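You operate a simulated robot arm through the tools that you are given. There is no shell and no other tool. Be economical: measure what you need, move in short steps, check, and stop when the job is done.

The job below is to be done with a simulated two-armed robot. You get a single attempt, and the scene is never put back.

## Task
Set the return coil on the swivel, hold it and wipe it clean.
Fine: use the green cloth; cloth and coil go back where they lay. What is to be rubbed or washed off counts as gone when no trace of it is left.

It is judged by the outcome, as a careful person would: the job done as asked, and still so three seconds after it is handed in. It fails if anything else is knocked over, pushed out of place, dropped, spilled or broken. Flat cloth is picked up by pressing the open fingertips on it (5 to 10 N) and closing them slowly along it; thin cloth reads only 2 to 8 mm in the jaws.

## Robot
Two 6-joint arms with two-finger parallel grippers on one trunk, on a base that drives. Base frame: it is fixed to the floor where the robot stands at the start and does not move with it; the origin is under the middle of the robot, x ahead of it, y to its left, z up. Lengths are in mm, angles in degrees, forces in N, time in s.
The left shoulder is at the start at [60, 187, 1172], the right one opposite. With the tool pointing down near the work surface each hand reaches from about 100 to 600 mm from the robot's upright axis, wherever it stands, measured 20 degrees to its own side. Places, roughly: packing swivel top [500, 500, 800]. Payload 1.57 kg a hand.
The tool frame of a hand sits at the grasp point between the pads (the TCP): z along the fingers, y along the line on which they close. The tips reach 30 mm beyond it. Largest opening 110 mm; finger width 24, thickness 12; the body of the gripper, 48 by 112 mm, starts 78 mm behind the TCP.
Orientation is that of the tool frame in the base frame, as a unit quaternion [x, y, z, w]. With the fingers straight down and closing along the base's y, the tool's x points along the base's -x, its y along +y and its z along -z.

## Interface
- The arms move only by the tool send_rows. It takes "left_plan", "right_plan" or both (then of equal length, played together; a hand with none holds still); each is a list of rows, each a list of 7 numbers: the shift along the tool's x, y, z in mm, then the turn, a rotation vector about the tool's x, y, z in degrees, then the gripper command, from -1 (shut) to 1 (fully open), values between in proportion. In form: [[dx, dy, dz, rx, ry, rz, claw], ...]. A call has 1 to 12 rows; each row shifts and turns the commanded pose from where the row before left it, along the tool's axes as they then stand. Rows are played at 5 a second. More than 50 mm and 8.6 degrees between two rows, or a gripper value outside its range, and nothing of the call is played. Where a pose cannot be reached the arm comes as near as it can. A force on the tool above 80 N (or 10 N above the force at the start of the call, whichever is more), or a blocked arm, ends the call early, and 0.2 s more pass. Each finger travels about 153 mm/s and halts on what it meets, pressing with about 34 N; the grip force reading is that of the motor and also rises with nothing between the fingers. The clock runs only during rows and for 0.2 s after the last one: add rows that do not move to give the fingers time. It gives the time, the measured TCP pose, the force on the tool (base axes), the opening and the grip force at its end, in the units of the frame above (readings bear some noise), with the torque about the TCP (base axes, N m) and any sound that the robot's microphone picked up.
- Cameras (640 x 400 px; columns grow to the right, rows downward): "scene" is now at [-4.2, 9.1, 1692.8]; the picture's right is [0.16, -0.99, -0.00], its down [-0.91, -0.15, -0.38] and it looks along [0.38, 0.06, -0.92] (base axes); focal length 249 px, centre (320, 200). "left" rides on the left gripper at [70, -16, -141] in its tool frame; the picture's right is [0.23, 0.97, 0.00], its down [-0.86, 0.20, -0.48] and it looks along [-0.47, 0.11, 0.88] (tool axes); focal length 222 px, centre (320, 200). "right" rides on the right gripper at [70, 16, -141] in its tool frame; the picture's right is [-0.23, 0.97, 0.00], its down [-0.85, -0.20, -0.48] and it looks along [-0.47, -0.11, 0.88] (tool axes); focal length 222 px, centre (320, 200). There is no depth. A picture from a camera that has moved, and an enlarged one, comes with that camera's place and axes in the base frame and with its lens.
- get_image(camera): a new picture of that camera. It takes no simulated time.
- lift_body(by): slides the trunk up (or, below 0, down) by that many mm; the arms and the scene camera ride with it, the base frame stays. It gives what a move gives, with no picture.
- base_move(legs): drives the robot by 1 to 6 legs, each [ahead, left, turn to the left] in mm, mm and degrees, along the robot's own axes; the way and the turn of a leg run together, so that a leg with both is an arc; at most 1500 mm and 180 degrees a leg. The arms and the cameras ride along, it lands a little off, and it stops where it bumps. It gives what a move gives.
- head_to(pan, tilt): turns the head with the scene camera to pan (to the left, within 86 degrees either way) and tilt (down, from -29 to 69), counted from straight ahead of the robot. It gives what a move gives.
- zoom(camera, box): a new picture of the part [left, top, right, bottom] of that camera's present view, enlarged. It takes no simulated time.
- hand_in(): hands the job in; it is judged then, once.

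Go step by step. Nothing tells you exact positions but the pictures and the camera data: compare them with the known pose of the tool, close in by small moves and look again before you grip or let go. The budget is 120 turns and 92 pictures, counting those below and the enlarged ones. Unless the task says otherwise, let go and move clear before handing in, and close with one line.

The tools are called after "Request:" as a command line: name --argument value ..., lists and objects as JSON in quotes. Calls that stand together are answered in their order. send_rows: Moves the arms, as the interface text tells. Its arguments: {"type":"object","properties":{"left_plan":{"type":"array"},"right_plan":{"type":"array"}},"required":[]} The other tools are called the same way: lift_body (by) slides the trunk up or down; base_move (legs) drives the base; head_to (pan, tilt) turns the head that bears the scene camera; get_image (camera) takes a picture; zoom (camera, box) takes an enlarged picture of a part of a camera's view; hand_in () hands the job in.

At the start:

```text
time_s: 0.0
left_eef_pos: [341.1, 35.5, 1075.9]
left_orientation: [0.001, 1.0, -0.001, 0.0]
left_wrist_force: [0.0, -0.6, -0.2]
left_moment: [-0.03, -0.04, 0.02]
left_gripper_width: 109.9
left_grasp_force: 0.1
right_eef_pos: [306.0, -267.3, 1098.4]
right_orientation: [0.0, 1.0, 0.0, 0.0]
right_wrist_force: [-0.3, -0.7, 1.0]
right_moment: [-0.02, -0.03, 0.01]
right_gripper_width: 110.1
right_grasp_force: 0.1
trunk travel left (down, up): [-800.0, 190.0]
robot x, y, heading: [0.6, 2.2, -0.1]
head pan, tilt: [9.5, 67.6]
```

scene: 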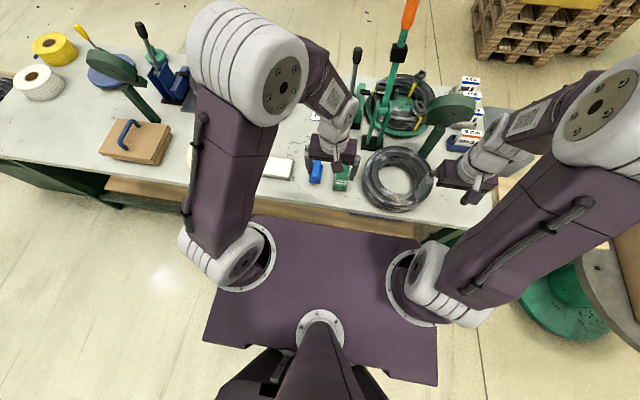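
right: 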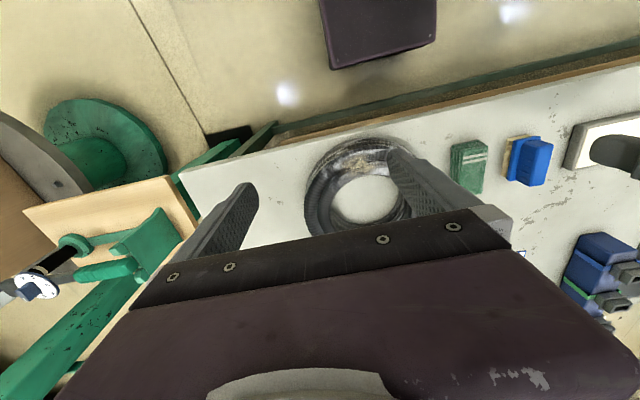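
left: 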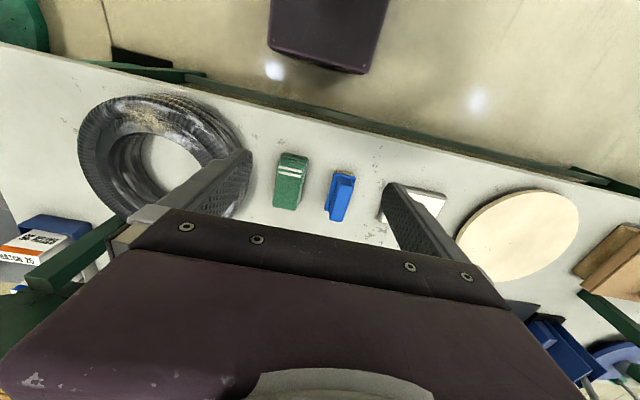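

I see a bench with a dark coil right of centre, a small green folded item, a blue item, and a cream disc (probably the swivel) partly hidden by the left arm. I'll look closer at each.

Request:
zoom --camera "left" --box '[60, 80, 380, 280]'

Request:
zoom --camera "left" --box '[320, 120, 640, 320]'

Request:
zoom --camera "scene" --box '[300, 60, 540, 220]'

Request:
zoom --camera "scene" --box '[0, 20, 320, 220]'

```text
2.00 times, centred on (220, 180) of left
camera zoom: at [271.2, 19.0, 1216.7], right [-0.23, 0.97, 0.0], down [0.86, 0.2, 0.48], along [0.47, 0.11, -0.88], focal length 444 px, centre (520, 240)
```

zoom: 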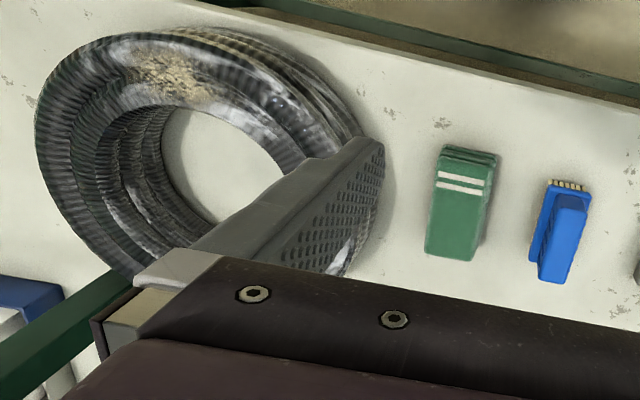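

```text
2.00 times, centred on (480, 220) of left
camera zoom: at [271.2, 19.0, 1216.7], right [-0.23, 0.97, 0.0], down [0.86, 0.2, 0.48], along [0.47, 0.11, -0.88], focal length 444 px, centre (0, 160)
```

zoom: 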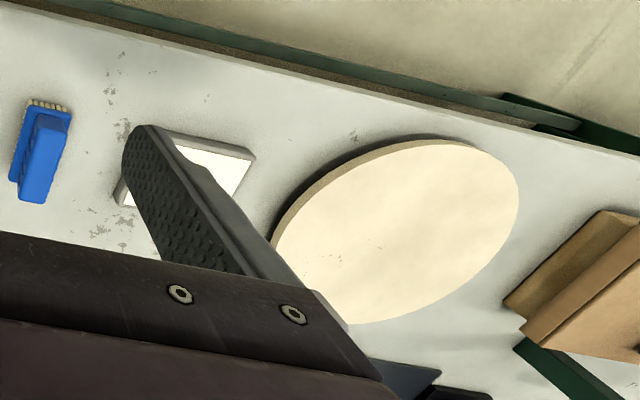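

```text
2.50 times, centred on (420, 140) of scene
camera zoom: at [-4.2, 9.1, 1692.8], right [0.16, -0.99, 0.0], down [-0.91, -0.15, -0.38], along [0.38, 0.06, -0.92], focal length 622 px, centre (70, 350)
```

zoom: 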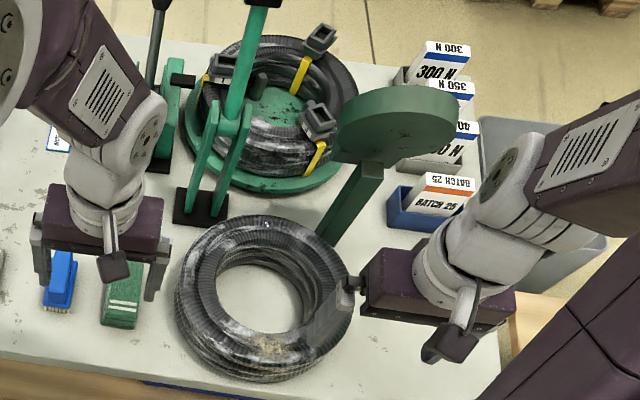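

```text
2.00 times, centred on (160, 120) of scene
camera zoom: at [-4.2, 9.1, 1692.8], right [0.16, -0.99, 0.0], down [-0.91, -0.15, -0.38], along [0.38, 0.06, -0.92], focal length 497 px, centre (640, 360)
```

zoom: 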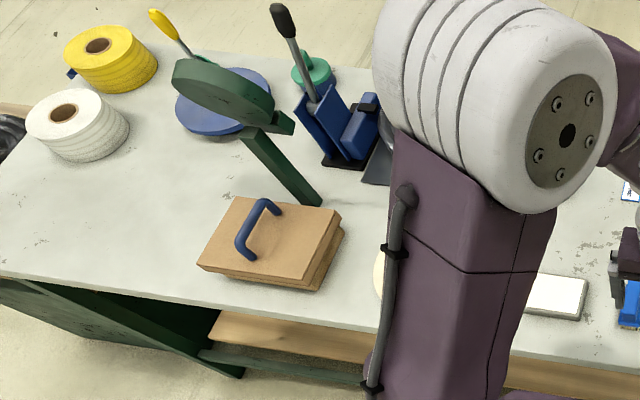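

The dirty coil lies at roughly [511, -232], the swivel disc is near [490, 520], and the green folded cloth is next to the coil. I'll look at the rest of the bench in case there are other coils.

Request:
head_to --pan 50 --tilt 50

Request:
get_image --camera "scene"

Request:
head_to --pan -30 --tilt 50

Request:
get_image --camera "scene"

```text
time_s: 1.1
left_eef_pos: [342.1, 35.1, 1075.3]
left_orientation: [0.0, 1.0, 0.001, 0.0]
left_wrist_force: [0.1, 0.7, 0.1]
left_moment: [0.04, -0.01, 0.0]
left_gripper_width: 109.8
left_grasp_force: 0.0
right_eef_pos: [305.9, -267.2, 1098.0]
right_orientation: [0.0, 1.0, 0.0, 0.0]
right_wrist_force: [1.5, 0.4, 1.0]
right_moment: [-0.03, -0.01, 0.03]
right_gripper_width: 110.1
right_grasp_force: 0.1
trunk travel left (down, up): [-800.0, 190.0]
robot x, y, heading: [-0.7, -0.0, 0.1]
head pan, tilt: [50.0, 50.0]
```

```text
84 pictures are left
camera scene: at [-11.3, 58.5, 1713.6], right [0.77, -0.64, 0.0], down [-0.49, -0.59, -0.64], along [0.41, 0.49, -0.77], focal length 249 px, centre (320, 200)
```

scene: 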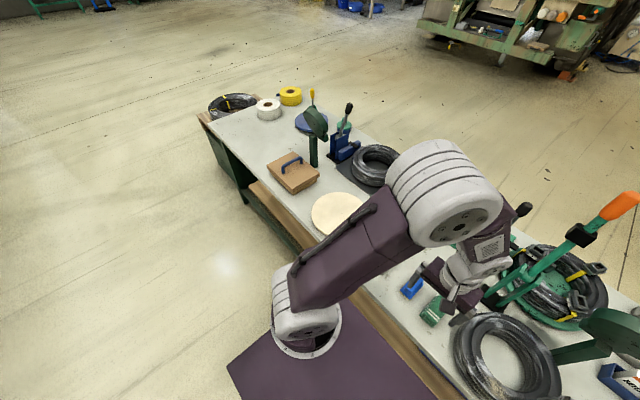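

```text
time_s: 2.6
left_eef_pos: [341.2, 35.2, 1075.8]
left_orientation: [0.0, 1.0, 0.0, 0.0]
left_wrist_force: [-0.1, -0.3, -0.9]
left_moment: [0.02, 0.01, -0.01]
left_gripper_width: 110.0
left_grasp_force: 0.1
right_eef_pos: [305.0, -267.4, 1098.6]
right_orientation: [0.001, 1.0, 0.0, 0.0]
right_wrist_force: [0.6, 0.5, 0.1]
right_moment: [0.02, 0.0, 0.01]
right_gripper_width: 109.8
right_grasp_force: 0.1
trunk travel left (down, up): [-800.0, 190.0]
robot x, y, heading: [1.6, 0.1, -0.1]
head pan, tilt: [-30.0, 50.0]
```

```text
83 pictures are left
camera scene: at [5.9, -38.8, 1713.7], right [-0.5, -0.87, 0.0], down [-0.66, 0.38, -0.64], along [0.56, -0.32, -0.77], focal length 249 px, centre (320, 200)
```

scene: 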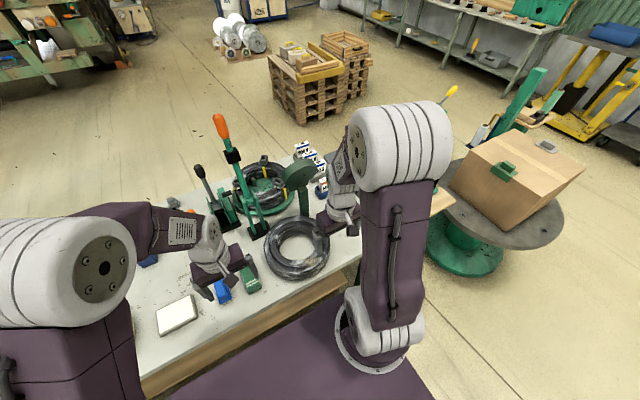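

There are more coils: one on a dark mat behind the swivel and one at the far left end. I'll zoom to see which is the "return" one.

Request:
zoom --camera "scene" --box '[140, 100, 380, 340]'

Request:
head_to --pan 50 --tilt 50

Request:
zoom --camera "scene" --box '[200, 80, 400, 240]'

```text
1.67 times, centred on (260, 220) of scene
camera zoom: at [5.9, -38.8, 1713.7], right [-0.5, -0.87, 0.0], down [-0.66, 0.38, -0.64], along [0.56, -0.32, -0.77], focal length 414 px, centre (420, 167)
```

zoom: 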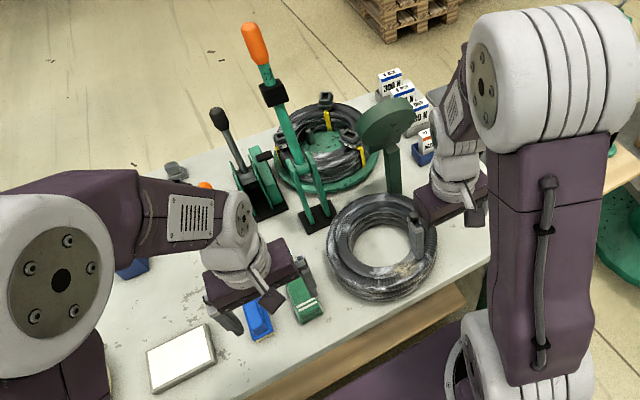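

```text
time_s: 4.1
left_eef_pos: [341.6, 35.1, 1075.9]
left_orientation: [0.0, 1.0, 0.001, 0.0]
left_wrist_force: [-0.2, 0.3, -0.3]
left_moment: [0.01, 0.0, 0.0]
left_gripper_width: 109.9
left_grasp_force: 0.0
right_eef_pos: [305.9, -266.6, 1098.4]
right_orientation: [0.0, 1.0, 0.001, 0.0]
right_wrist_force: [-0.1, 0.4, 0.8]
right_moment: [-0.02, 0.01, -0.01]
right_gripper_width: 110.0
right_grasp_force: 0.0
trunk travel left (down, up): [-800.0, 190.0]
robot x, y, heading: [-3.7, -2.3, 0.0]
head pan, tilt: [50.0, 50.0]
```

```text
2.50 times, centred on (300, 160) of scene
camera zoom: at [-11.3, 58.6, 1713.7], right [0.77, -0.64, 0.0], down [-0.49, -0.59, -0.64], along [0.41, 0.49, -0.77], focal length 622 px, centre (370, 300)
```

zoom: 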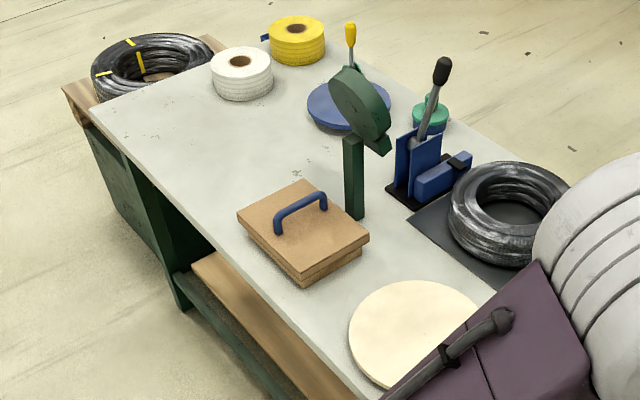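

The coil on the mat behind the swivel and the front coil are both candidates. I'll drive left to see the swivel and that coil clearly.

Request:
base_move --legs '[[0, 450, 0]]'

Request:
head_to --pan 0 --tilt 55

Request:
get_image --camera "scene"

Request:
get_image --camera "right"

Request:
get_image --camera "left"

```text
time_s: 6.8
left_eef_pos: [341.6, 485.7, 1076.0]
left_orientation: [-0.001, 1.0, 0.001, 0.0]
left_wrist_force: [0.1, -1.0, 0.7]
left_moment: [0.0, -0.01, 0.01]
left_gripper_width: 110.1
left_grasp_force: 0.0
right_eef_pos: [304.8, 182.8, 1098.8]
right_orientation: [0.0, 1.0, 0.001, 0.0]
right_wrist_force: [-0.1, -0.4, -0.8]
right_moment: [0.0, -0.01, 0.0]
right_gripper_width: 110.1
right_grasp_force: 0.1
trunk travel left (down, up): [-800.0, 190.0]
robot x, y, heading: [3.8, 449.4, 0.0]
head pan, tilt: [50.0, 50.0]
```

```text
time_s: 8.0
left_eef_pos: [341.8, 486.1, 1075.3]
left_orientation: [-0.001, 1.0, 0.0, 0.0]
left_wrist_force: [-1.0, 0.4, 0.7]
left_moment: [0.03, -0.02, -0.01]
left_gripper_width: 110.3
left_grasp_force: 0.0
right_eef_pos: [305.3, 184.5, 1098.5]
right_orientation: [-0.001, 1.0, 0.001, 0.001]
right_wrist_force: [-0.2, -0.1, -0.1]
right_moment: [-0.02, -0.03, -0.02]
right_gripper_width: 110.1
right_grasp_force: 0.1
trunk travel left (down, up): [-800.0, 190.0]
robot x, y, heading: [0.3, 451.9, 0.2]
head pan, tilt: [0.0, 55.0]
```

```text
80 pictures are left
camera scene: at [10.9, 450.3, 1707.2], right [0.0, -1.0, 0.0], down [-0.82, 0.0, -0.57], along [0.57, 0.0, -0.82], focal length 249 px, centre (320, 200)
```

scene: 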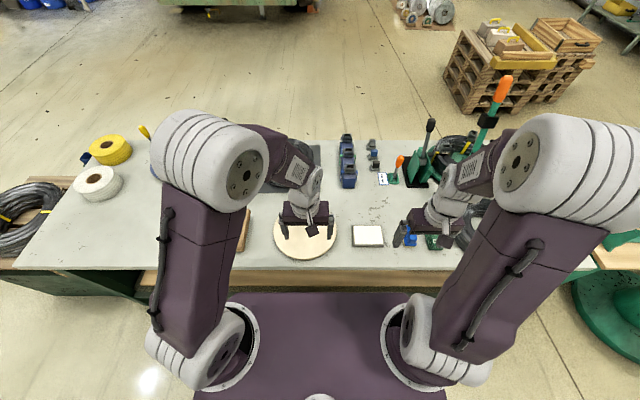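

```text
79 pictures are left
camera right: at [235.8, 199.8, 1240.9], right [0.23, 0.97, 0.0], down [0.86, -0.2, 0.48], along [0.47, -0.11, -0.88], focal length 222 px, centre (320, 200)
```

right: 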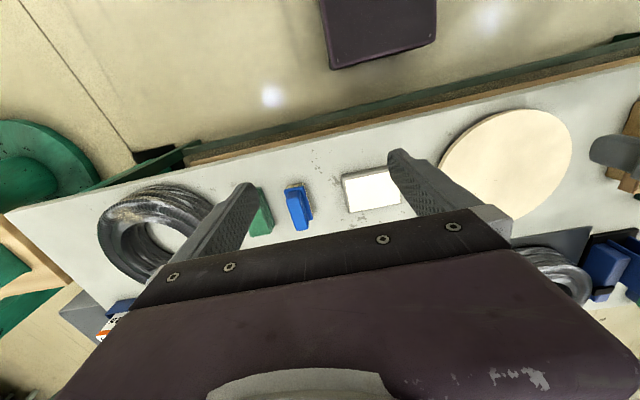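

```text
78 pictures are left
camera left: at [270.7, 470.2, 1216.7], right [-0.23, 0.97, 0.0], down [0.85, 0.2, 0.48], along [0.47, 0.11, -0.88], focal length 222 px, centre (320, 200)
```

left: 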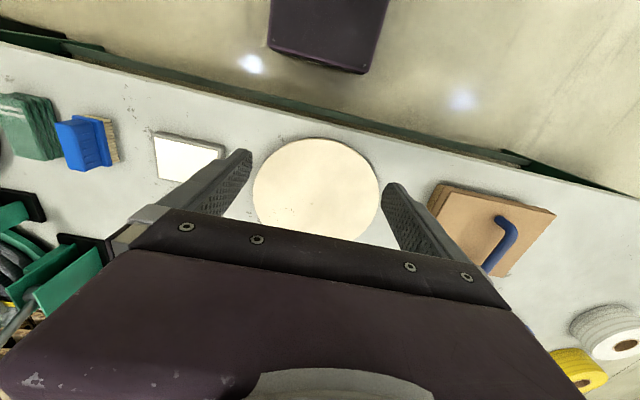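

The mat coil is hidden behind the left arm. I'll move the left hand aside to see it.

Request:
send_rows --left_plan '[[0, 50, 0, 0, 0, 0, 1], [20, 50, 0, 0, 0, 0, 1], [20, 50, 0, 0, 0, 0, 1], [20, 50, 0, 0, 0, 0, 1], [30, 30, 0, 0, 0, 0, 1], [30, 30, 0, 0, 0, 0, 1]]' --right_plan '[[0, -20, 0, 0, 0, 0, 1], [20, -20, 0, 0, 0, 0, 1], [20, -20, 0, 0, 0, 0, 1], [20, -20, 0, 0, 0, 0, 1], [0, 0, 0, 0, 0, 0, 1], [0, 0, 0, 0, 0, 0, 1]]'

Request:
get_image --camera "scene"

```text
refused: row 2 steps farther than a row can; nothing moved
```

```text
77 pictures are left
camera scene: at [10.9, 450.3, 1707.2], right [0.0, -1.0, 0.0], down [-0.82, 0.0, -0.57], along [0.57, 0.0, -0.82], focal length 249 px, centre (320, 200)
```

scene: 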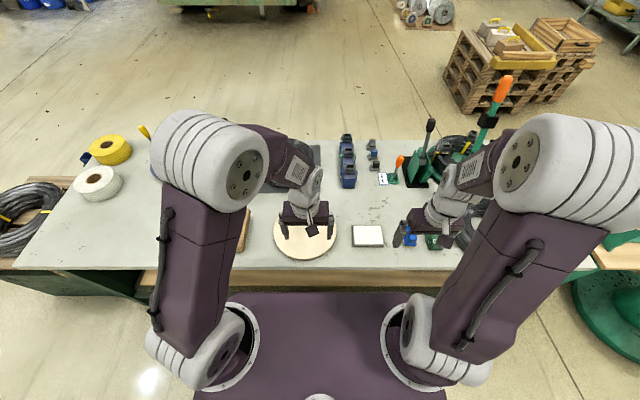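

Request:
send_rows --left_plan '[[0, 45, 0, 0, 0, 0, 1], [20, 45, 0, 0, 0, 0, 1], [20, 45, 0, 0, 0, 0, 1], [20, 45, 0, 0, 0, 0, 1], [30, 30, 0, 0, 0, 0, 1], [30, 30, 0, 0, 0, 0, 1]]' --right_plan '[[0, -20, 0, 0, 0, 0, 1], [20, -20, 0, 0, 0, 0, 1], [20, -20, 0, 0, 0, 0, 1], [20, -20, 0, 0, 0, 0, 1], [0, 0, 0, 0, 0, 0, 1], [0, 0, 0, 0, 0, 0, 1]]'

Request:
get_image --camera "scene"

```text
time_s: 9.4
left_eef_pos: [246.1, 738.1, 1081.4]
left_orientation: [-0.001, 1.0, -0.002, -0.001]
left_wrist_force: [0.2, -0.1, -0.3]
left_moment: [0.04, 0.0, 0.0]
left_gripper_width: 110.0
left_grasp_force: 0.1
left hand out of reach, approached as far as the arm can: row 5, 6
right_eef_pos: [245.0, 104.7, 1098.0]
right_orientation: [-0.001, 1.0, -0.001, 0.0]
right_wrist_force: [-0.7, -0.3, -0.1]
right_moment: [-0.01, 0.01, -0.02]
right_gripper_width: 109.7
right_grasp_force: 0.0
trunk travel left (down, up): [-800.0, 190.0]
robot x, y, heading: [-2.5, 451.1, 0.1]
head pan, tilt: [0.0, 55.0]
```

```text
76 pictures are left
camera scene: at [10.1, 452.1, 1707.2], right [0.0, -1.0, 0.0], down [-0.82, 0.0, -0.57], along [0.57, 0.0, -0.82], focal length 249 px, centre (320, 200)
```

scene: 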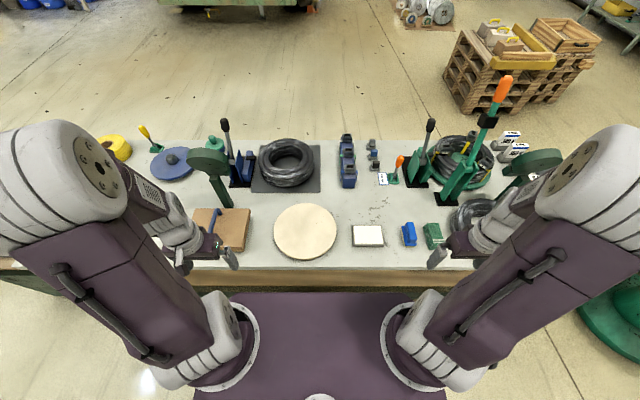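

Request:
zoom --camera "scene" --box '[220, 110, 420, 270]'

Request:
zoom --camera "scene" --box '[230, 120, 330, 200]'

Request:
zoom --camera "scene" --box '[360, 110, 560, 270]'

```text
2.50 times, centred on (320, 190) of scene
camera zoom: at [10.1, 452.1, 1707.2], right [0.0, -1.0, 0.0], down [-0.82, 0.0, -0.57], along [0.57, 0.0, -0.82], focal length 622 px, centre (320, 225)
```

zoom: 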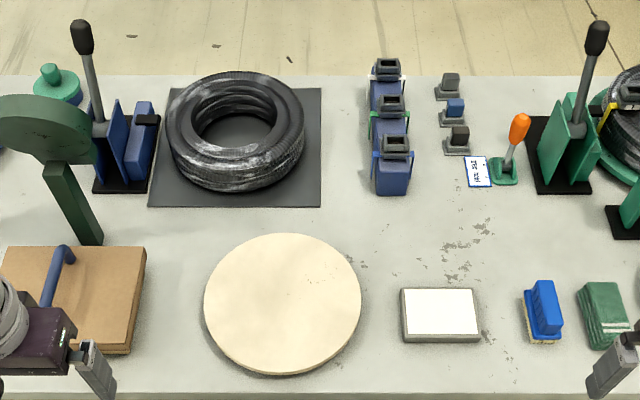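

```text
5.00 times, centred on (280, 160) of scene
camera zoom: at [10.1, 452.1, 1707.2], right [0.0, -1.0, 0.0], down [-0.82, 0.0, -0.57], along [0.57, 0.0, -0.82], focal length 1244 px, centre (520, 400)
```

zoom: 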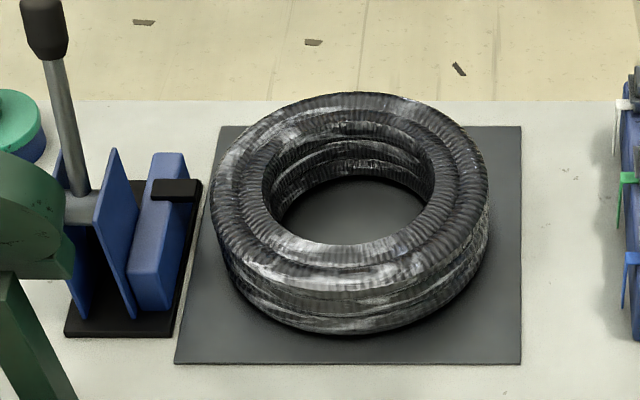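

```text
2.50 times, centred on (460, 190) of scene
camera zoom: at [10.1, 452.1, 1707.2], right [0.0, -1.0, 0.0], down [-0.82, 0.0, -0.57], along [0.57, 0.0, -0.82], focal length 622 px, centre (-30, 225)
```

zoom: 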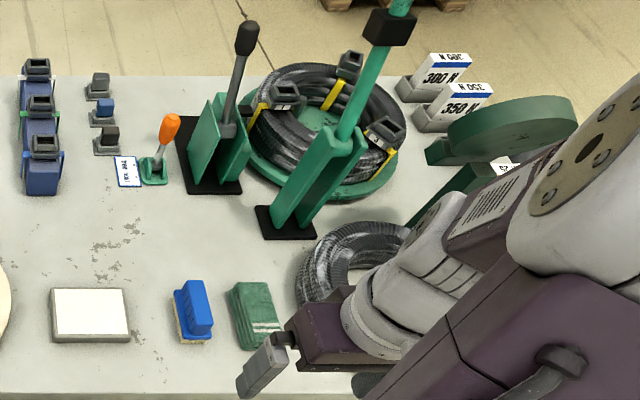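

The front coil carries the tan dirt, so I take it to be the return coil; the other coils are clean and already on a mat or strapped. Swivel centre is about [485, 512] and the cloth is near [468, -13]. I'll drive back right to stand in front of the coil and look closely.

Request:
base_move --legs '[[0, -640, 0]]'

Request:
head_to --pan 0 --tilt 62

Request:
get_image --camera "scene"

Request:
zoom --camera "scene" --box '[240, 130, 400, 230]'

```text
time_s: 13.0
left_eef_pos: [248.4, 93.7, 1081.4]
left_orientation: [-0.002, 1.0, -0.001, -0.002]
left_wrist_force: [-0.3, 0.2, -1.0]
left_moment: [-0.04, 0.0, 0.01]
left_gripper_width: 109.9
left_grasp_force: 0.1
right_eef_pos: [248.5, -541.3, 1099.7]
right_orientation: [-0.002, 1.0, 0.0, 0.0]
right_wrist_force: [0.0, -0.6, 0.3]
right_moment: [-0.02, -0.03, -0.04]
right_gripper_width: 109.7
right_grasp_force: 0.0
trunk travel left (down, up): [-800.0, 190.0]
robot x, y, heading: [2.6, -194.7, 0.1]
head pan, tilt: [0.0, 55.0]
```

```text
time_s: 13.7
left_eef_pos: [248.9, 92.5, 1082.2]
left_orientation: [-0.002, 1.0, -0.001, -0.001]
left_wrist_force: [0.2, 0.2, -0.4]
left_moment: [0.06, 0.01, 0.02]
left_gripper_width: 110.1
left_grasp_force: 0.1
right_eef_pos: [248.4, -541.7, 1097.8]
right_orientation: [-0.001, 1.0, 0.0, -0.001]
right_wrist_force: [0.8, 0.7, 1.0]
right_moment: [-0.02, 0.0, -0.02]
right_gripper_width: 109.9
right_grasp_force: 0.1
trunk travel left (down, up): [-800.0, 190.0]
robot x, y, heading: [1.6, -196.7, 0.1]
head pan, tilt: [0.0, 62.0]
```

```text
72 pictures are left
camera scene: at [4.9, -195.3, 1698.8], right [0.0, -1.0, 0.0], down [-0.88, 0.0, -0.47], along [0.47, 0.0, -0.88], focal length 249 px, centre (320, 200)
```

scene: 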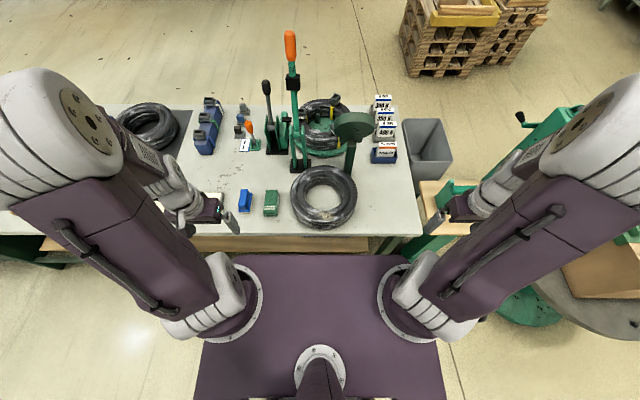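

```text
4.00 times, centred on (320, 180) of scene
camera zoom: at [4.9, -195.3, 1698.8], right [0.0, -1.0, 0.0], down [-0.88, 0.0, -0.47], along [0.47, 0.0, -0.88], focal length 995 px, centre (320, 280)
```

zoom: 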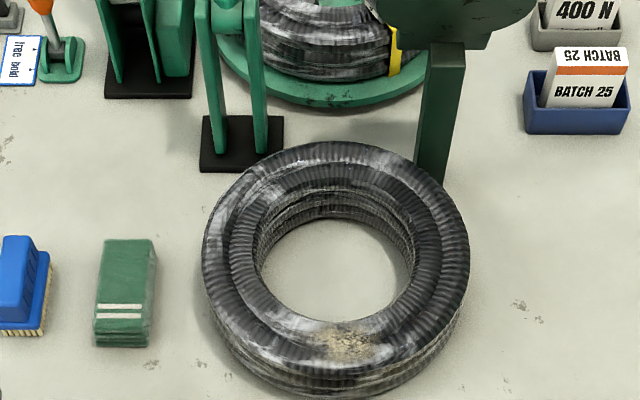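

The coil (about 270 mm across, tan dirt on its near top) is centred near [512, -212]; the bench top is about z 758. I'll bring both hands above the ring's left and right near sides, turned so they close radially.

Request:
send_rows --left_plan '[[-26.4, -26.6, 22.7, 0, 0, 0, 1], [-26.4, -26.6, 22.7, 0, 0, 0, 1], [-26.4, -26.6, 22.7, 0, 0, 0, 1], [-26.4, -26.6, 22.7, 0, 0, 0, 1], [-26.4, -26.6, 22.7, 0, 0, 0, 1], [-26.4, -26.6, 22.7, 0, 0, 0, 1], [-26.4, -26.6, 22.7, 0, 0, 0, 1], [-26.4, -26.6, 22.7, 0, 0, 0, 1], [0, 0, 0, 0, 0, -7.5, 1], [0, 0, 0, 0, 0, -7.5, 1], [0, 0, 0, 0, 0, -7.5, 1], [0, 0, 0, 0, 0, -7.5, 1]]' --right_plan '[[-26.4, 29.8, 24.7, 0, 0, 0, 1], [-26.4, 29.8, 24.7, 0, 0, 0, 1], [-26.4, 29.8, 24.7, 0, 0, 0, 1], [-26.4, 29.8, 24.7, 0, 0, 0, 1], [-26.4, 29.8, 24.7, 0, 0, 0, 1], [-26.4, 29.8, 24.7, 0, 0, 0, 1], [-26.4, 29.8, 24.7, 0, 0, 0, 1], [-26.4, 29.8, 24.7, 0, 0, 0, 1], [0, 0, 0, 0, 0, 7.5, 1], [0, 0, 0, 0, 0, 7.5, 1], [0, 0, 0, 0, 0, 7.5, 1], [0, 0, 0, 0, 0, 7.5, 1]]'

Request:
get_image --camera "scene"

Request:
get_image --camera "right"

Request:
get_image --camera "left"

```text
time_s: 16.3
left_eef_pos: [459.1, -118.8, 900.6]
left_orientation: [-0.262, 0.965, -0.001, -0.001]
left_wrist_force: [-0.3, 0.3, 0.8]
left_moment: [-0.02, -0.03, 0.01]
left_gripper_width: 110.1
left_grasp_force: 0.2
right_eef_pos: [457.3, -301.9, 899.4]
right_orientation: [0.258, 0.966, 0.0, 0.0]
right_wrist_force: [-0.1, 0.0, -0.8]
right_moment: [0.01, -0.02, 0.04]
right_gripper_width: 110.2
right_grasp_force: 0.1
trunk travel left (down, up): [-800.0, 190.0]
robot x, y, heading: [-0.6, -194.7, 0.3]
head pan, tilt: [0.0, 62.0]
```

```text
70 pictures are left
camera scene: at [4.3, -195.1, 1698.8], right [0.0, -1.0, 0.0], down [-0.88, 0.0, -0.47], along [0.47, 0.0, -0.88], focal length 249 px, centre (320, 200)
```

scene: 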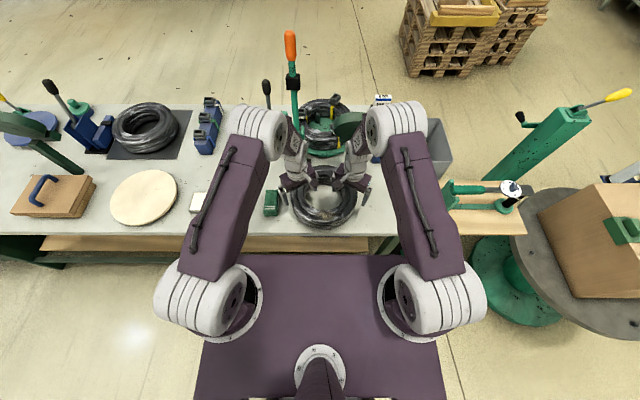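

```text
69 pictures are left
camera right: at [406.0, -253.5, 1043.0], right [0.68, 0.73, 0.0], down [0.64, -0.6, 0.48], along [0.35, -0.33, -0.88], focal length 222 px, centre (320, 200)
```

right: 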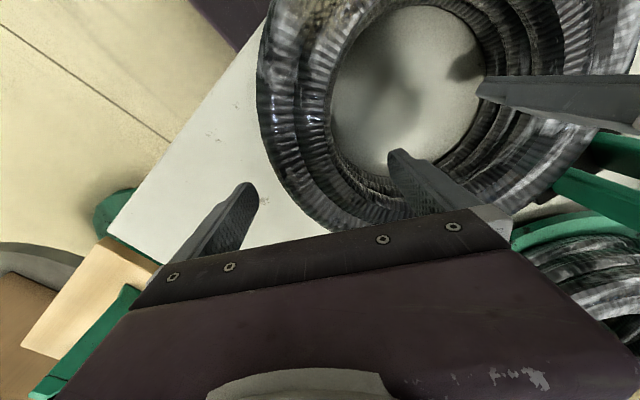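

```text
68 pictures are left
camera left: at [407.7, -168.4, 1041.4], right [-0.69, 0.73, 0.0], down [0.64, 0.61, 0.48], along [0.34, 0.33, -0.88], focal length 222 px, centre (320, 200)
```

left: 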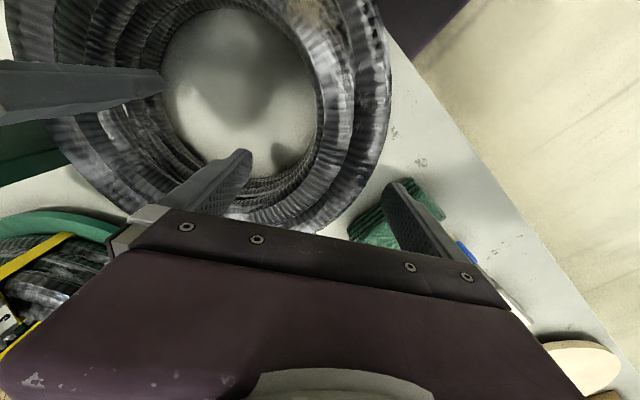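

Both hands straddle the ring. I refine the coil centre to about [495, -211], shift 12 mm toward me, lower partway and look again.

Request:
send_rows --left_plan '[[10.4, 6, 0, 0, 0, 0, 1], [0, 0, 25, 0, 0, 0, 1], [0, 0, 20, 0, 0, 0, 1]]' --right_plan '[[10.4, -6, 0, 0, 0, 0, 1], [0, 0, 25, 0, 0, 0, 1], [0, 0, 20, 0, 0, 0, 1]]'

Request:
get_image --camera "right"

Request:
get_image --camera "left"

Request:
zoom --camera "scene" --box '[240, 130, 400, 230]'

```text
time_s: 17.1
left_eef_pos: [449.8, -120.0, 854.3]
left_orientation: [-0.26, 0.965, -0.001, -0.002]
left_wrist_force: [0.2, -0.1, -1.0]
left_moment: [0.0, 0.01, -0.02]
left_gripper_width: 110.0
left_grasp_force: 0.0
right_eef_pos: [447.6, -301.3, 854.8]
right_orientation: [0.257, 0.966, 0.001, 0.0]
right_wrist_force: [0.8, 0.7, -0.5]
right_moment: [0.04, 0.0, -0.01]
right_gripper_width: 109.9
right_grasp_force: 0.1
trunk travel left (down, up): [-800.0, 190.0]
robot x, y, heading: [-0.7, -194.1, 0.1]
head pan, tilt: [0.0, 62.0]
```

```text
67 pictures are left
camera right: at [395.1, -253.5, 997.8], right [0.68, 0.73, 0.0], down [0.64, -0.6, 0.48], along [0.35, -0.33, -0.88], focal length 222 px, centre (320, 200)
```

right: 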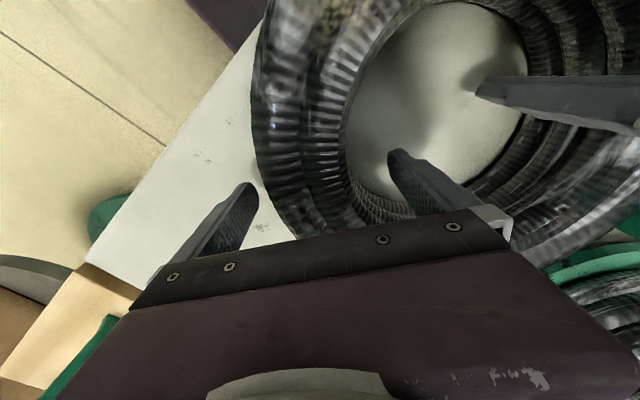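

```text
66 pictures are left
camera left: at [396.7, -168.4, 996.5], right [-0.69, 0.73, 0.0], down [0.64, 0.6, 0.47], along [0.34, 0.33, -0.88], focal length 222 px, centre (320, 200)
```

left: 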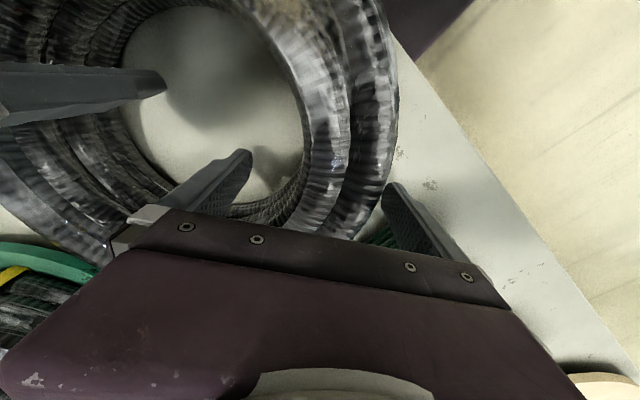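

```text
4.00 times, centred on (320, 180) of scene
camera zoom: at [6.6, -195.1, 1698.9], right [0.0, -1.0, 0.0], down [-0.88, 0.0, -0.47], along [0.47, 0.0, -0.88], focal length 995 px, centre (320, 280)
```

zoom: 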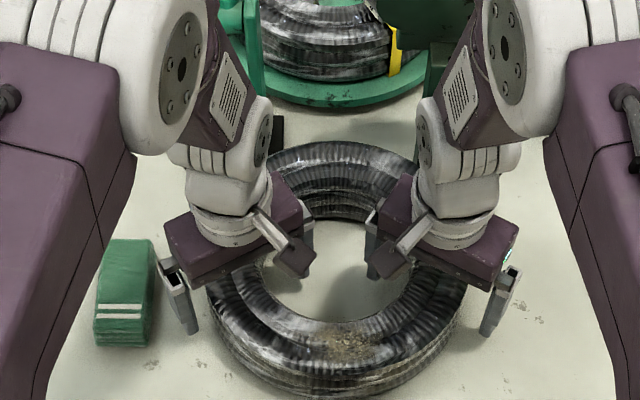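

Fingers straddle the ring on both sides. I lower to grip height.

Request:
send_rows --left_plan '[[0, 0, 20, 0, 0, 0, 1], [0, 0, 20, 0, 0, 0, 1], [0, 0, 15, 0, 0, 0, 1], [0, 0, 0, 0, 0, 0, 1]]' --right_plan '[[0, 0, 20, 0, 0, 0, 1], [0, 0, 20, 0, 0, 0, 1], [0, 0, 15, 0, 0, 0, 1], [0, 0, 0, 0, 0, 0, 1]]'

Request:
get_image --camera "left"

```text
time_s: 17.8
left_eef_pos: [444.8, -119.6, 830.8]
left_orientation: [-0.259, 0.966, -0.004, 0.008]
left_wrist_force: [-14.7, -2.5, 59.3]
left_moment: [2.63, 2.81, 0.21]
left_gripper_width: 110.2
left_grasp_force: 0.1
right_eef_pos: [445.0, -302.7, 831.2]
right_orientation: [0.256, 0.967, 0.003, 0.009]
right_wrist_force: [-14.8, 2.1, 62.7]
right_moment: [-2.78, 2.89, -0.21]
right_gripper_width: 110.3
right_grasp_force: 0.0
trunk travel left (down, up): [-800.0, 190.0]
robot x, y, heading: [5.2, -190.9, 0.3]
head pan, tilt: [0.0, 62.0]
stopped in row 3 (left hand): the force on the tool passed its limit at 88 N (the readings are from after the stop); the commanded pose is now the measured one
```

```text
64 pictures are left
camera left: at [390.8, -168.9, 971.3], right [-0.69, 0.73, -0.01], down [0.63, 0.6, 0.49], along [0.36, 0.33, -0.87], focal length 222 px, centre (320, 200)
```

left: 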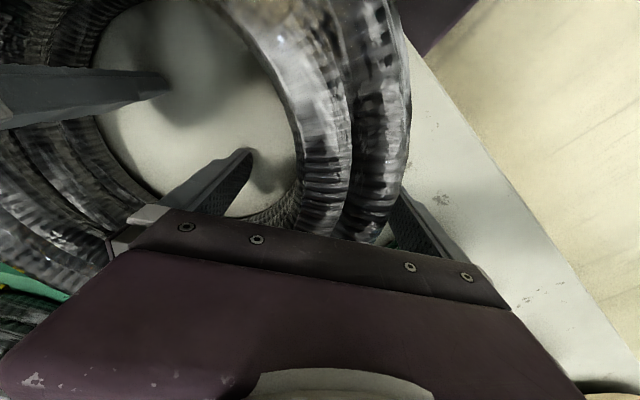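

The tips touched the bench at about z 800, so the bench is higher than I reckoned and the coil centre is nearer, about [477, -210]. I raise 8 mm, level, shift 18 mm toward me, then look.

Request:
send_rows --left_plan '[[0, 0, -8, -0.5, 0.87, 0, 1], [15.6, 9, 0, 0, 0, 0, 1], [0, 0, 0, 0, 0, 0, 1]]' --right_plan '[[0, 0, -8, 0.5, 0.87, 0, 1], [15.6, -9, 0, 0, 0, 0, 1], [0, 0, 0, 0, 0, 0, 1]]'

Request:
get_image --camera "left"

Request:
get_image --camera "right"

```text
time_s: 18.6
left_eef_pos: [442.7, -121.0, 831.2]
left_orientation: [-0.259, 0.966, -0.004, -0.002]
left_wrist_force: [25.3, 13.9, 32.5]
left_moment: [2.37, -0.41, -1.7]
left_gripper_width: 107.9
left_grasp_force: 0.1
right_eef_pos: [440.7, -301.5, 830.3]
right_orientation: [0.255, 0.967, 0.001, 0.001]
right_wrist_force: [22.6, -8.0, 24.4]
right_moment: [-1.65, 0.14, 1.63]
right_gripper_width: 106.8
right_grasp_force: 0.1
trunk travel left (down, up): [-800.0, 190.0]
robot x, y, heading: [3.7, -194.9, 0.4]
head pan, tilt: [0.0, 62.0]
```

```text
63 pictures are left
camera left: at [389.2, -168.9, 972.0], right [-0.68, 0.73, 0.0], down [0.64, 0.6, 0.47], along [0.35, 0.32, -0.88], focal length 222 px, centre (320, 200)
```

left: 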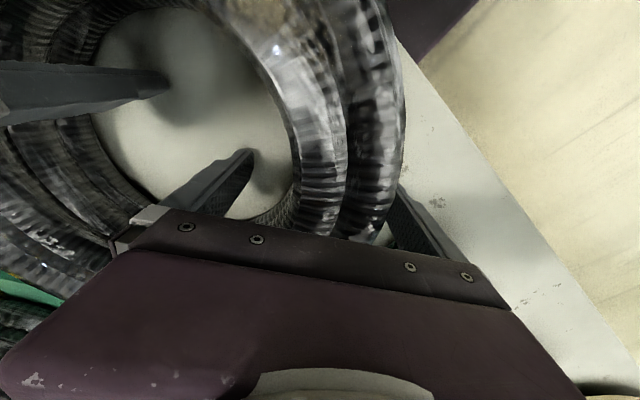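

```text
62 pictures are left
camera right: at [388.0, -254.2, 972.7], right [0.68, 0.73, 0.0], down [0.64, -0.6, 0.48], along [0.35, -0.32, -0.88], focal length 222 px, centre (320, 200)
```

right: 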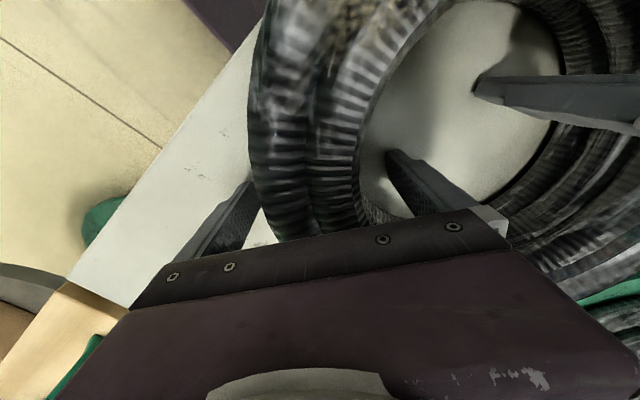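

The hands are still bearing on something (vertical force up) and dragging. I raise straight up 15 mm and check forces.

Request:
send_rows --left_plan '[[0, 0, -8, 0, 0, 0, 1], [0, 0, -7, 0, 0, 0, 1], [0, 0, 0, 0, 0, 0, 1]]' --right_plan '[[0, 0, -8, 0, 0, 0, 1], [0, 0, -7, 0, 0, 0, 1], [0, 0, 0, 0, 0, 0, 1]]'

Request:
get_image --camera "left"

Request:
zoom --camera "scene" --box '[240, 130, 400, 230]'

```text
time_s: 19.4
left_eef_pos: [436.1, -120.4, 844.6]
left_orientation: [-0.26, 0.966, 0.0, -0.005]
left_wrist_force: [-0.2, -0.5, -1.1]
left_moment: [-0.01, 0.01, -0.01]
left_gripper_width: 109.7
left_grasp_force: 0.0
right_eef_pos: [434.7, -301.7, 844.6]
right_orientation: [0.257, 0.966, 0.0, -0.004]
right_wrist_force: [-0.2, 0.2, -0.2]
right_moment: [0.03, 0.03, 0.01]
right_gripper_width: 109.6
right_grasp_force: 0.1
trunk travel left (down, up): [-800.0, 190.0]
robot x, y, heading: [-0.1, -193.9, 0.4]
head pan, tilt: [0.0, 62.0]
```

```text
61 pictures are left
camera left: at [383.9, -168.5, 986.4], right [-0.69, 0.73, 0.0], down [0.64, 0.6, 0.47], along [0.34, 0.33, -0.88], focal length 222 px, centre (320, 200)
```

left: 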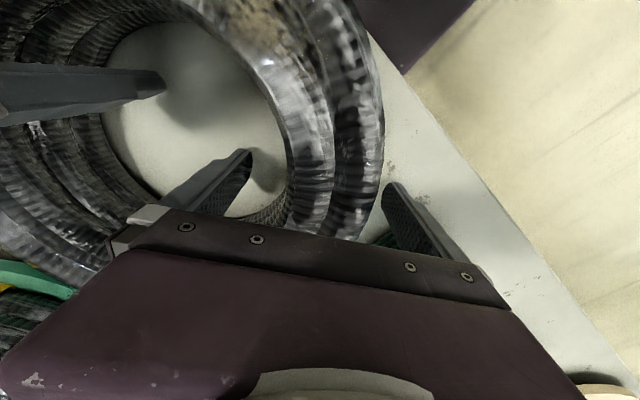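

```text
4.00 times, centred on (320, 180) of scene
camera zoom: at [4.9, -195.2, 1698.7], right [0.0, -1.0, 0.0], down [-0.88, 0.0, -0.47], along [0.47, 0.0, -0.88], focal length 995 px, centre (320, 280)
```

zoom: 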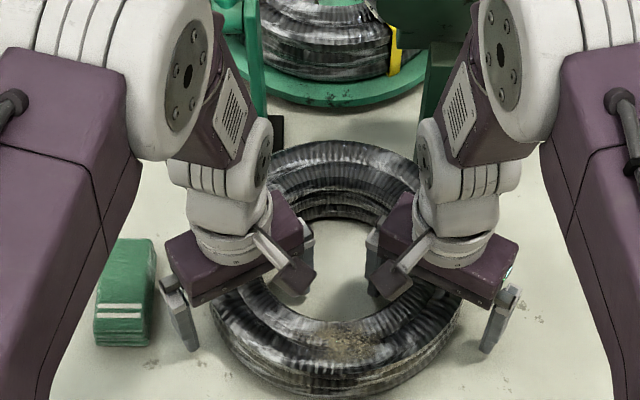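

Free again with no force. I lower 6 mm and close both hands slowly on the ring.

Request:
send_rows --left_plan '[[0, 0, 6, 0, 0, 0, 1], [0, 0, 0, 0, 0, 0, 0.6], [0, 0, 0, 0, 0, 0, 0.35], [0, 0, 0, 0, 0, 0, 0.2], [0, 0, 0, 0, 0, 0, 0.05]]' --right_plan '[[0, 0, 6, 0, 0, 0, 1], [0, 0, 0, 0, 0, 0, 0.6], [0, 0, 0, 0, 0, 0, 0.35], [0, 0, 0, 0, 0, 0, 0.2], [0, 0, 0, 0, 0, 0, 0.05]]'

Request:
get_image --camera "left"

Request:
get_image --camera "right"

```text
time_s: 20.6
left_eef_pos: [435.8, -118.8, 839.0]
left_orientation: [-0.26, 0.966, 0.0, -0.005]
left_wrist_force: [-3.9, 12.4, 4.0]
left_moment: [-0.15, 0.15, 0.06]
left_gripper_width: 69.3
left_grasp_force: 6.6
right_eef_pos: [434.0, -302.1, 839.9]
right_orientation: [0.256, 0.967, 0.0, -0.001]
right_wrist_force: [2.0, -3.9, -0.2]
right_moment: [-0.24, 0.06, 0.12]
right_gripper_width: 62.1
right_grasp_force: 34.4
trunk travel left (down, up): [-800.0, 190.0]
robot x, y, heading: [2.5, -193.6, 0.2]
head pan, tilt: [0.0, 62.0]
```

```text
59 pictures are left
camera left: at [384.2, -166.9, 980.7], right [-0.69, 0.73, 0.0], down [0.64, 0.6, 0.47], along [0.34, 0.32, -0.88], focal length 222 px, centre (320, 200)
```

left: 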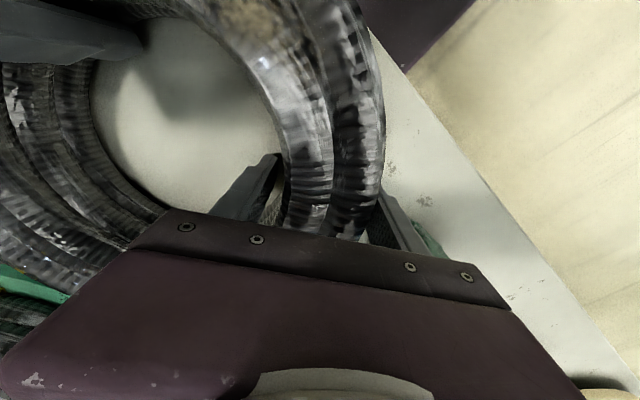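

```text
58 pictures are left
camera right: at [383.2, -253.2, 982.0], right [0.68, 0.73, 0.0], down [0.65, -0.6, 0.48], along [0.35, -0.32, -0.88], focal length 222 px, centre (320, 200)
```

right: 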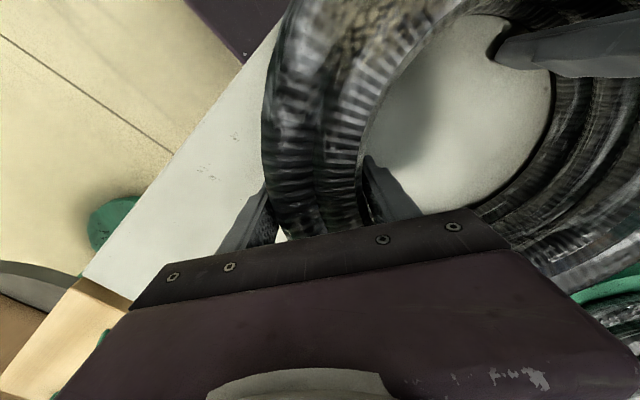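

Right has the ring at about 62 mm; left is nearly there. Tighten both and try lifting 10 mm.

Request:
send_rows --left_plan '[[0, 0, 0, 0, 0, 0, 0], [0, 0, 0, 0, 0, 0, -0.2], [0, 0, 0, 0, 0, 0, -0.3], [0, 0, -5, 0, 0, 0, -0.3], [0, 0, -5, 0, 0, 0, -0.3]]' --right_plan '[[0, 0, 0, 0, 0, 0, 0], [0, 0, 0, 0, 0, 0, -0.2], [0, 0, 0, 0, 0, 0, -0.3], [0, 0, -5, 0, 0, 0, -0.3], [0, 0, -5, 0, 0, 0, -0.3]]'

Request:
get_image --camera "right"

```text
time_s: 21.8
left_eef_pos: [438.4, -123.0, 849.7]
left_orientation: [-0.26, 0.966, -0.003, -0.002]
left_wrist_force: [0.0, -0.3, 1.2]
left_moment: [1.02, 0.48, -0.01]
left_gripper_width: 62.9
left_grasp_force: 33.9
right_eef_pos: [436.9, -301.0, 849.2]
right_orientation: [0.256, 0.967, 0.001, -0.001]
right_wrist_force: [0.0, -0.4, 0.6]
right_moment: [-0.01, 0.0, -0.04]
right_gripper_width: 79.4
right_grasp_force: 0.0
trunk travel left (down, up): [-800.0, 190.0]
robot x, y, heading: [-3.8, -196.0, 0.3]
head pan, tilt: [0.0, 62.0]
```

```text
57 pictures are left
camera right: at [384.3, -252.8, 991.8], right [0.68, 0.73, 0.0], down [0.64, -0.6, 0.48], along [0.35, -0.32, -0.88], focal length 222 px, centre (320, 200)
```

right: 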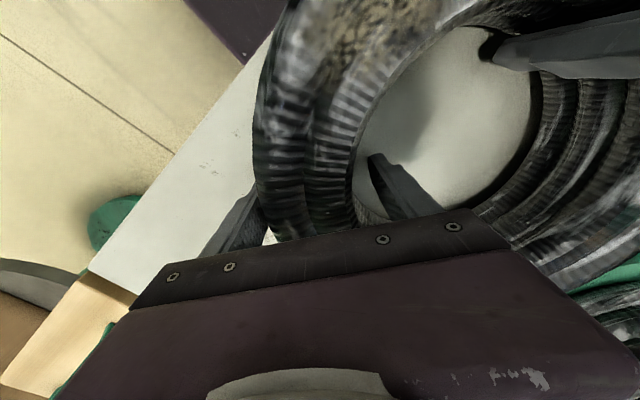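

The right gripper reads 79 mm with no force, so it seems not to have followed the command. I give it time to see.

Request:
send_rows --left_plan '[[0, 0, 0, 0, 0, 0, -0.3], [0, 0, 0, 0, 0, 0, -0.3]]' --right_plan '[[0, 0, 0, 0, 0, 0, -0.3], [0, 0, 0, 0, 0, 0, -0.3]]'

```text
time_s: 22.4
left_eef_pos: [437.2, -120.1, 849.0]
left_orientation: [-0.261, 0.965, -0.001, -0.005]
left_wrist_force: [5.4, 31.5, 0.1]
left_moment: [0.42, 0.7, 0.8]
left_gripper_width: 62.5
left_grasp_force: 33.9
right_eef_pos: [434.9, -303.2, 848.0]
right_orientation: [0.257, 0.966, -0.001, -0.004]
right_wrist_force: [-5.4, -31.3, -4.5]
right_moment: [-0.15, -0.2, 0.06]
right_gripper_width: 65.4
right_grasp_force: 15.6
trunk travel left (down, up): [-800.0, 190.0]
robot x, y, heading: [-0.7, -191.9, 0.3]
head pan, tilt: [0.0, 62.0]
```

Request:
send_rows --left_plan '[[0, 0, 0, 0, 0, 0, -0.3], [0, 2, 0, 0, 0, 0, -0.3], [0, 0, 0, 0, 0, 0, -0.3], [0, 0, 0, 0, 0, 0, -0.3]]' --right_plan '[[0, 0, 0, 0, 0, 0, -0.3], [0, -2, 0, 0, 0, 0, -0.3], [0, 0, 0, 0, 0, 0, -0.3], [0, 0, 0, 0, 0, 0, -0.3]]'

Request:
get_image --camera "right"

Request:
get_image --camera "left"

```text
time_s: 23.4
left_eef_pos: [438.3, -119.5, 849.1]
left_orientation: [-0.26, 0.966, -0.001, -0.004]
left_wrist_force: [4.5, 18.3, 1.3]
left_moment: [0.23, 0.65, 0.74]
left_gripper_width: 62.4
left_grasp_force: 33.8
right_eef_pos: [434.0, -304.0, 848.8]
right_orientation: [0.256, 0.967, 0.0, -0.004]
right_wrist_force: [-5.0, -17.2, -0.8]
right_moment: [-1.51, -0.06, 0.11]
right_gripper_width: 61.6
right_grasp_force: 34.0
trunk travel left (down, up): [-800.0, 190.0]
robot x, y, heading: [-1.5, -195.3, 0.3]
head pan, tilt: [0.0, 62.0]
```

```text
56 pictures are left
camera right: at [383.3, -256.1, 991.0], right [0.68, 0.73, 0.0], down [0.65, -0.6, 0.47], along [0.35, -0.32, -0.88], focal length 222 px, centre (320, 200)
```

right: 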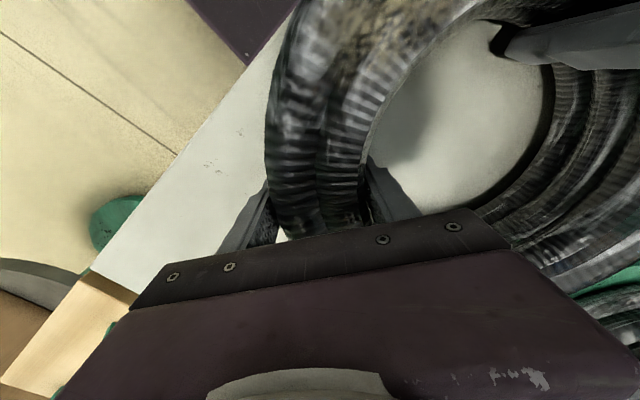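

```text
55 pictures are left
camera left: at [385.8, -167.2, 990.7], right [-0.69, 0.73, 0.0], down [0.64, 0.6, 0.47], along [0.34, 0.32, -0.88], focal length 222 px, centre (320, 200)
```

left: 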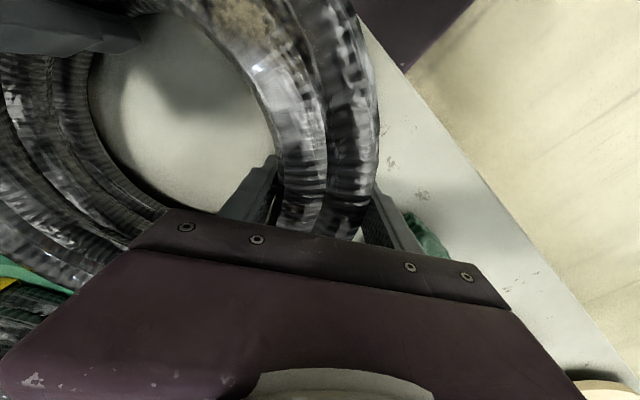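

Both hands now hold the ring firmly. Relieve the side load and lift.

Request:
send_rows --left_plan '[[0, 2, 0, 0, 0, 0, -0.5], [0, 0, -5, 0, 0, 0, -0.5], [0, 0, -10, 0, 0, 0, -0.5], [0, 0, -15, 0, 0, 0, -0.5], [0, 0, -15, 0, 0, 0, -0.5], [0, 0, 0, 0, 0, 0, -0.5]]' --right_plan '[[0, -2, 0, 0, 0, 0, -0.5], [0, 0, -5, 0, 0, 0, -0.5], [0, 0, -10, 0, 0, 0, -0.5], [0, 0, -15, 0, 0, 0, -0.5], [0, 0, -15, 0, 0, 0, -0.5], [0, 0, 0, 0, 0, 0, -0.5]]'

Request:
zoom --camera "scene" --box '[240, 130, 400, 230]'

```text
time_s: 24.8
left_eef_pos: [436.9, -119.3, 893.7]
left_orientation: [-0.258, 0.966, -0.001, -0.005]
left_wrist_force: [0.1, -53.1, -7.1]
left_moment: [1.23, 0.09, -0.9]
left_gripper_width: 61.7
left_grasp_force: 33.4
right_eef_pos: [435.3, -304.5, 893.5]
right_orientation: [0.253, 0.967, 0.001, -0.002]
right_wrist_force: [0.2, 52.1, -4.8]
right_moment: [-1.03, 0.49, 0.91]
right_gripper_width: 61.3
right_grasp_force: 33.7
trunk travel left (down, up): [-800.0, 190.0]
robot x, y, heading: [0.3, -193.8, 0.3]
head pan, tilt: [0.0, 62.0]
```

```text
4.00 times, centred on (320, 180) of scene
camera zoom: at [7.7, -195.2, 1698.8], right [0.0, -1.0, 0.0], down [-0.88, 0.0, -0.47], along [0.47, 0.0, -0.88], focal length 995 px, centre (320, 280)
```

zoom: 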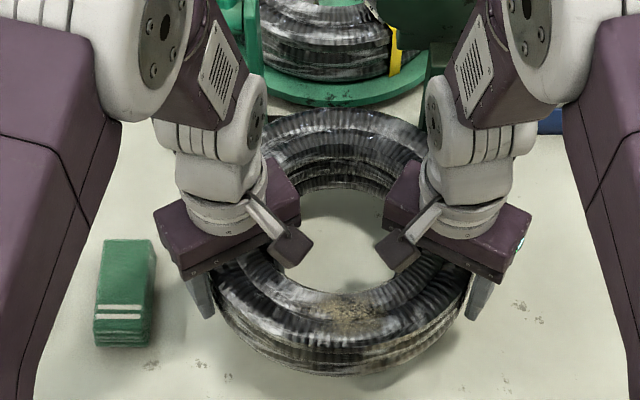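

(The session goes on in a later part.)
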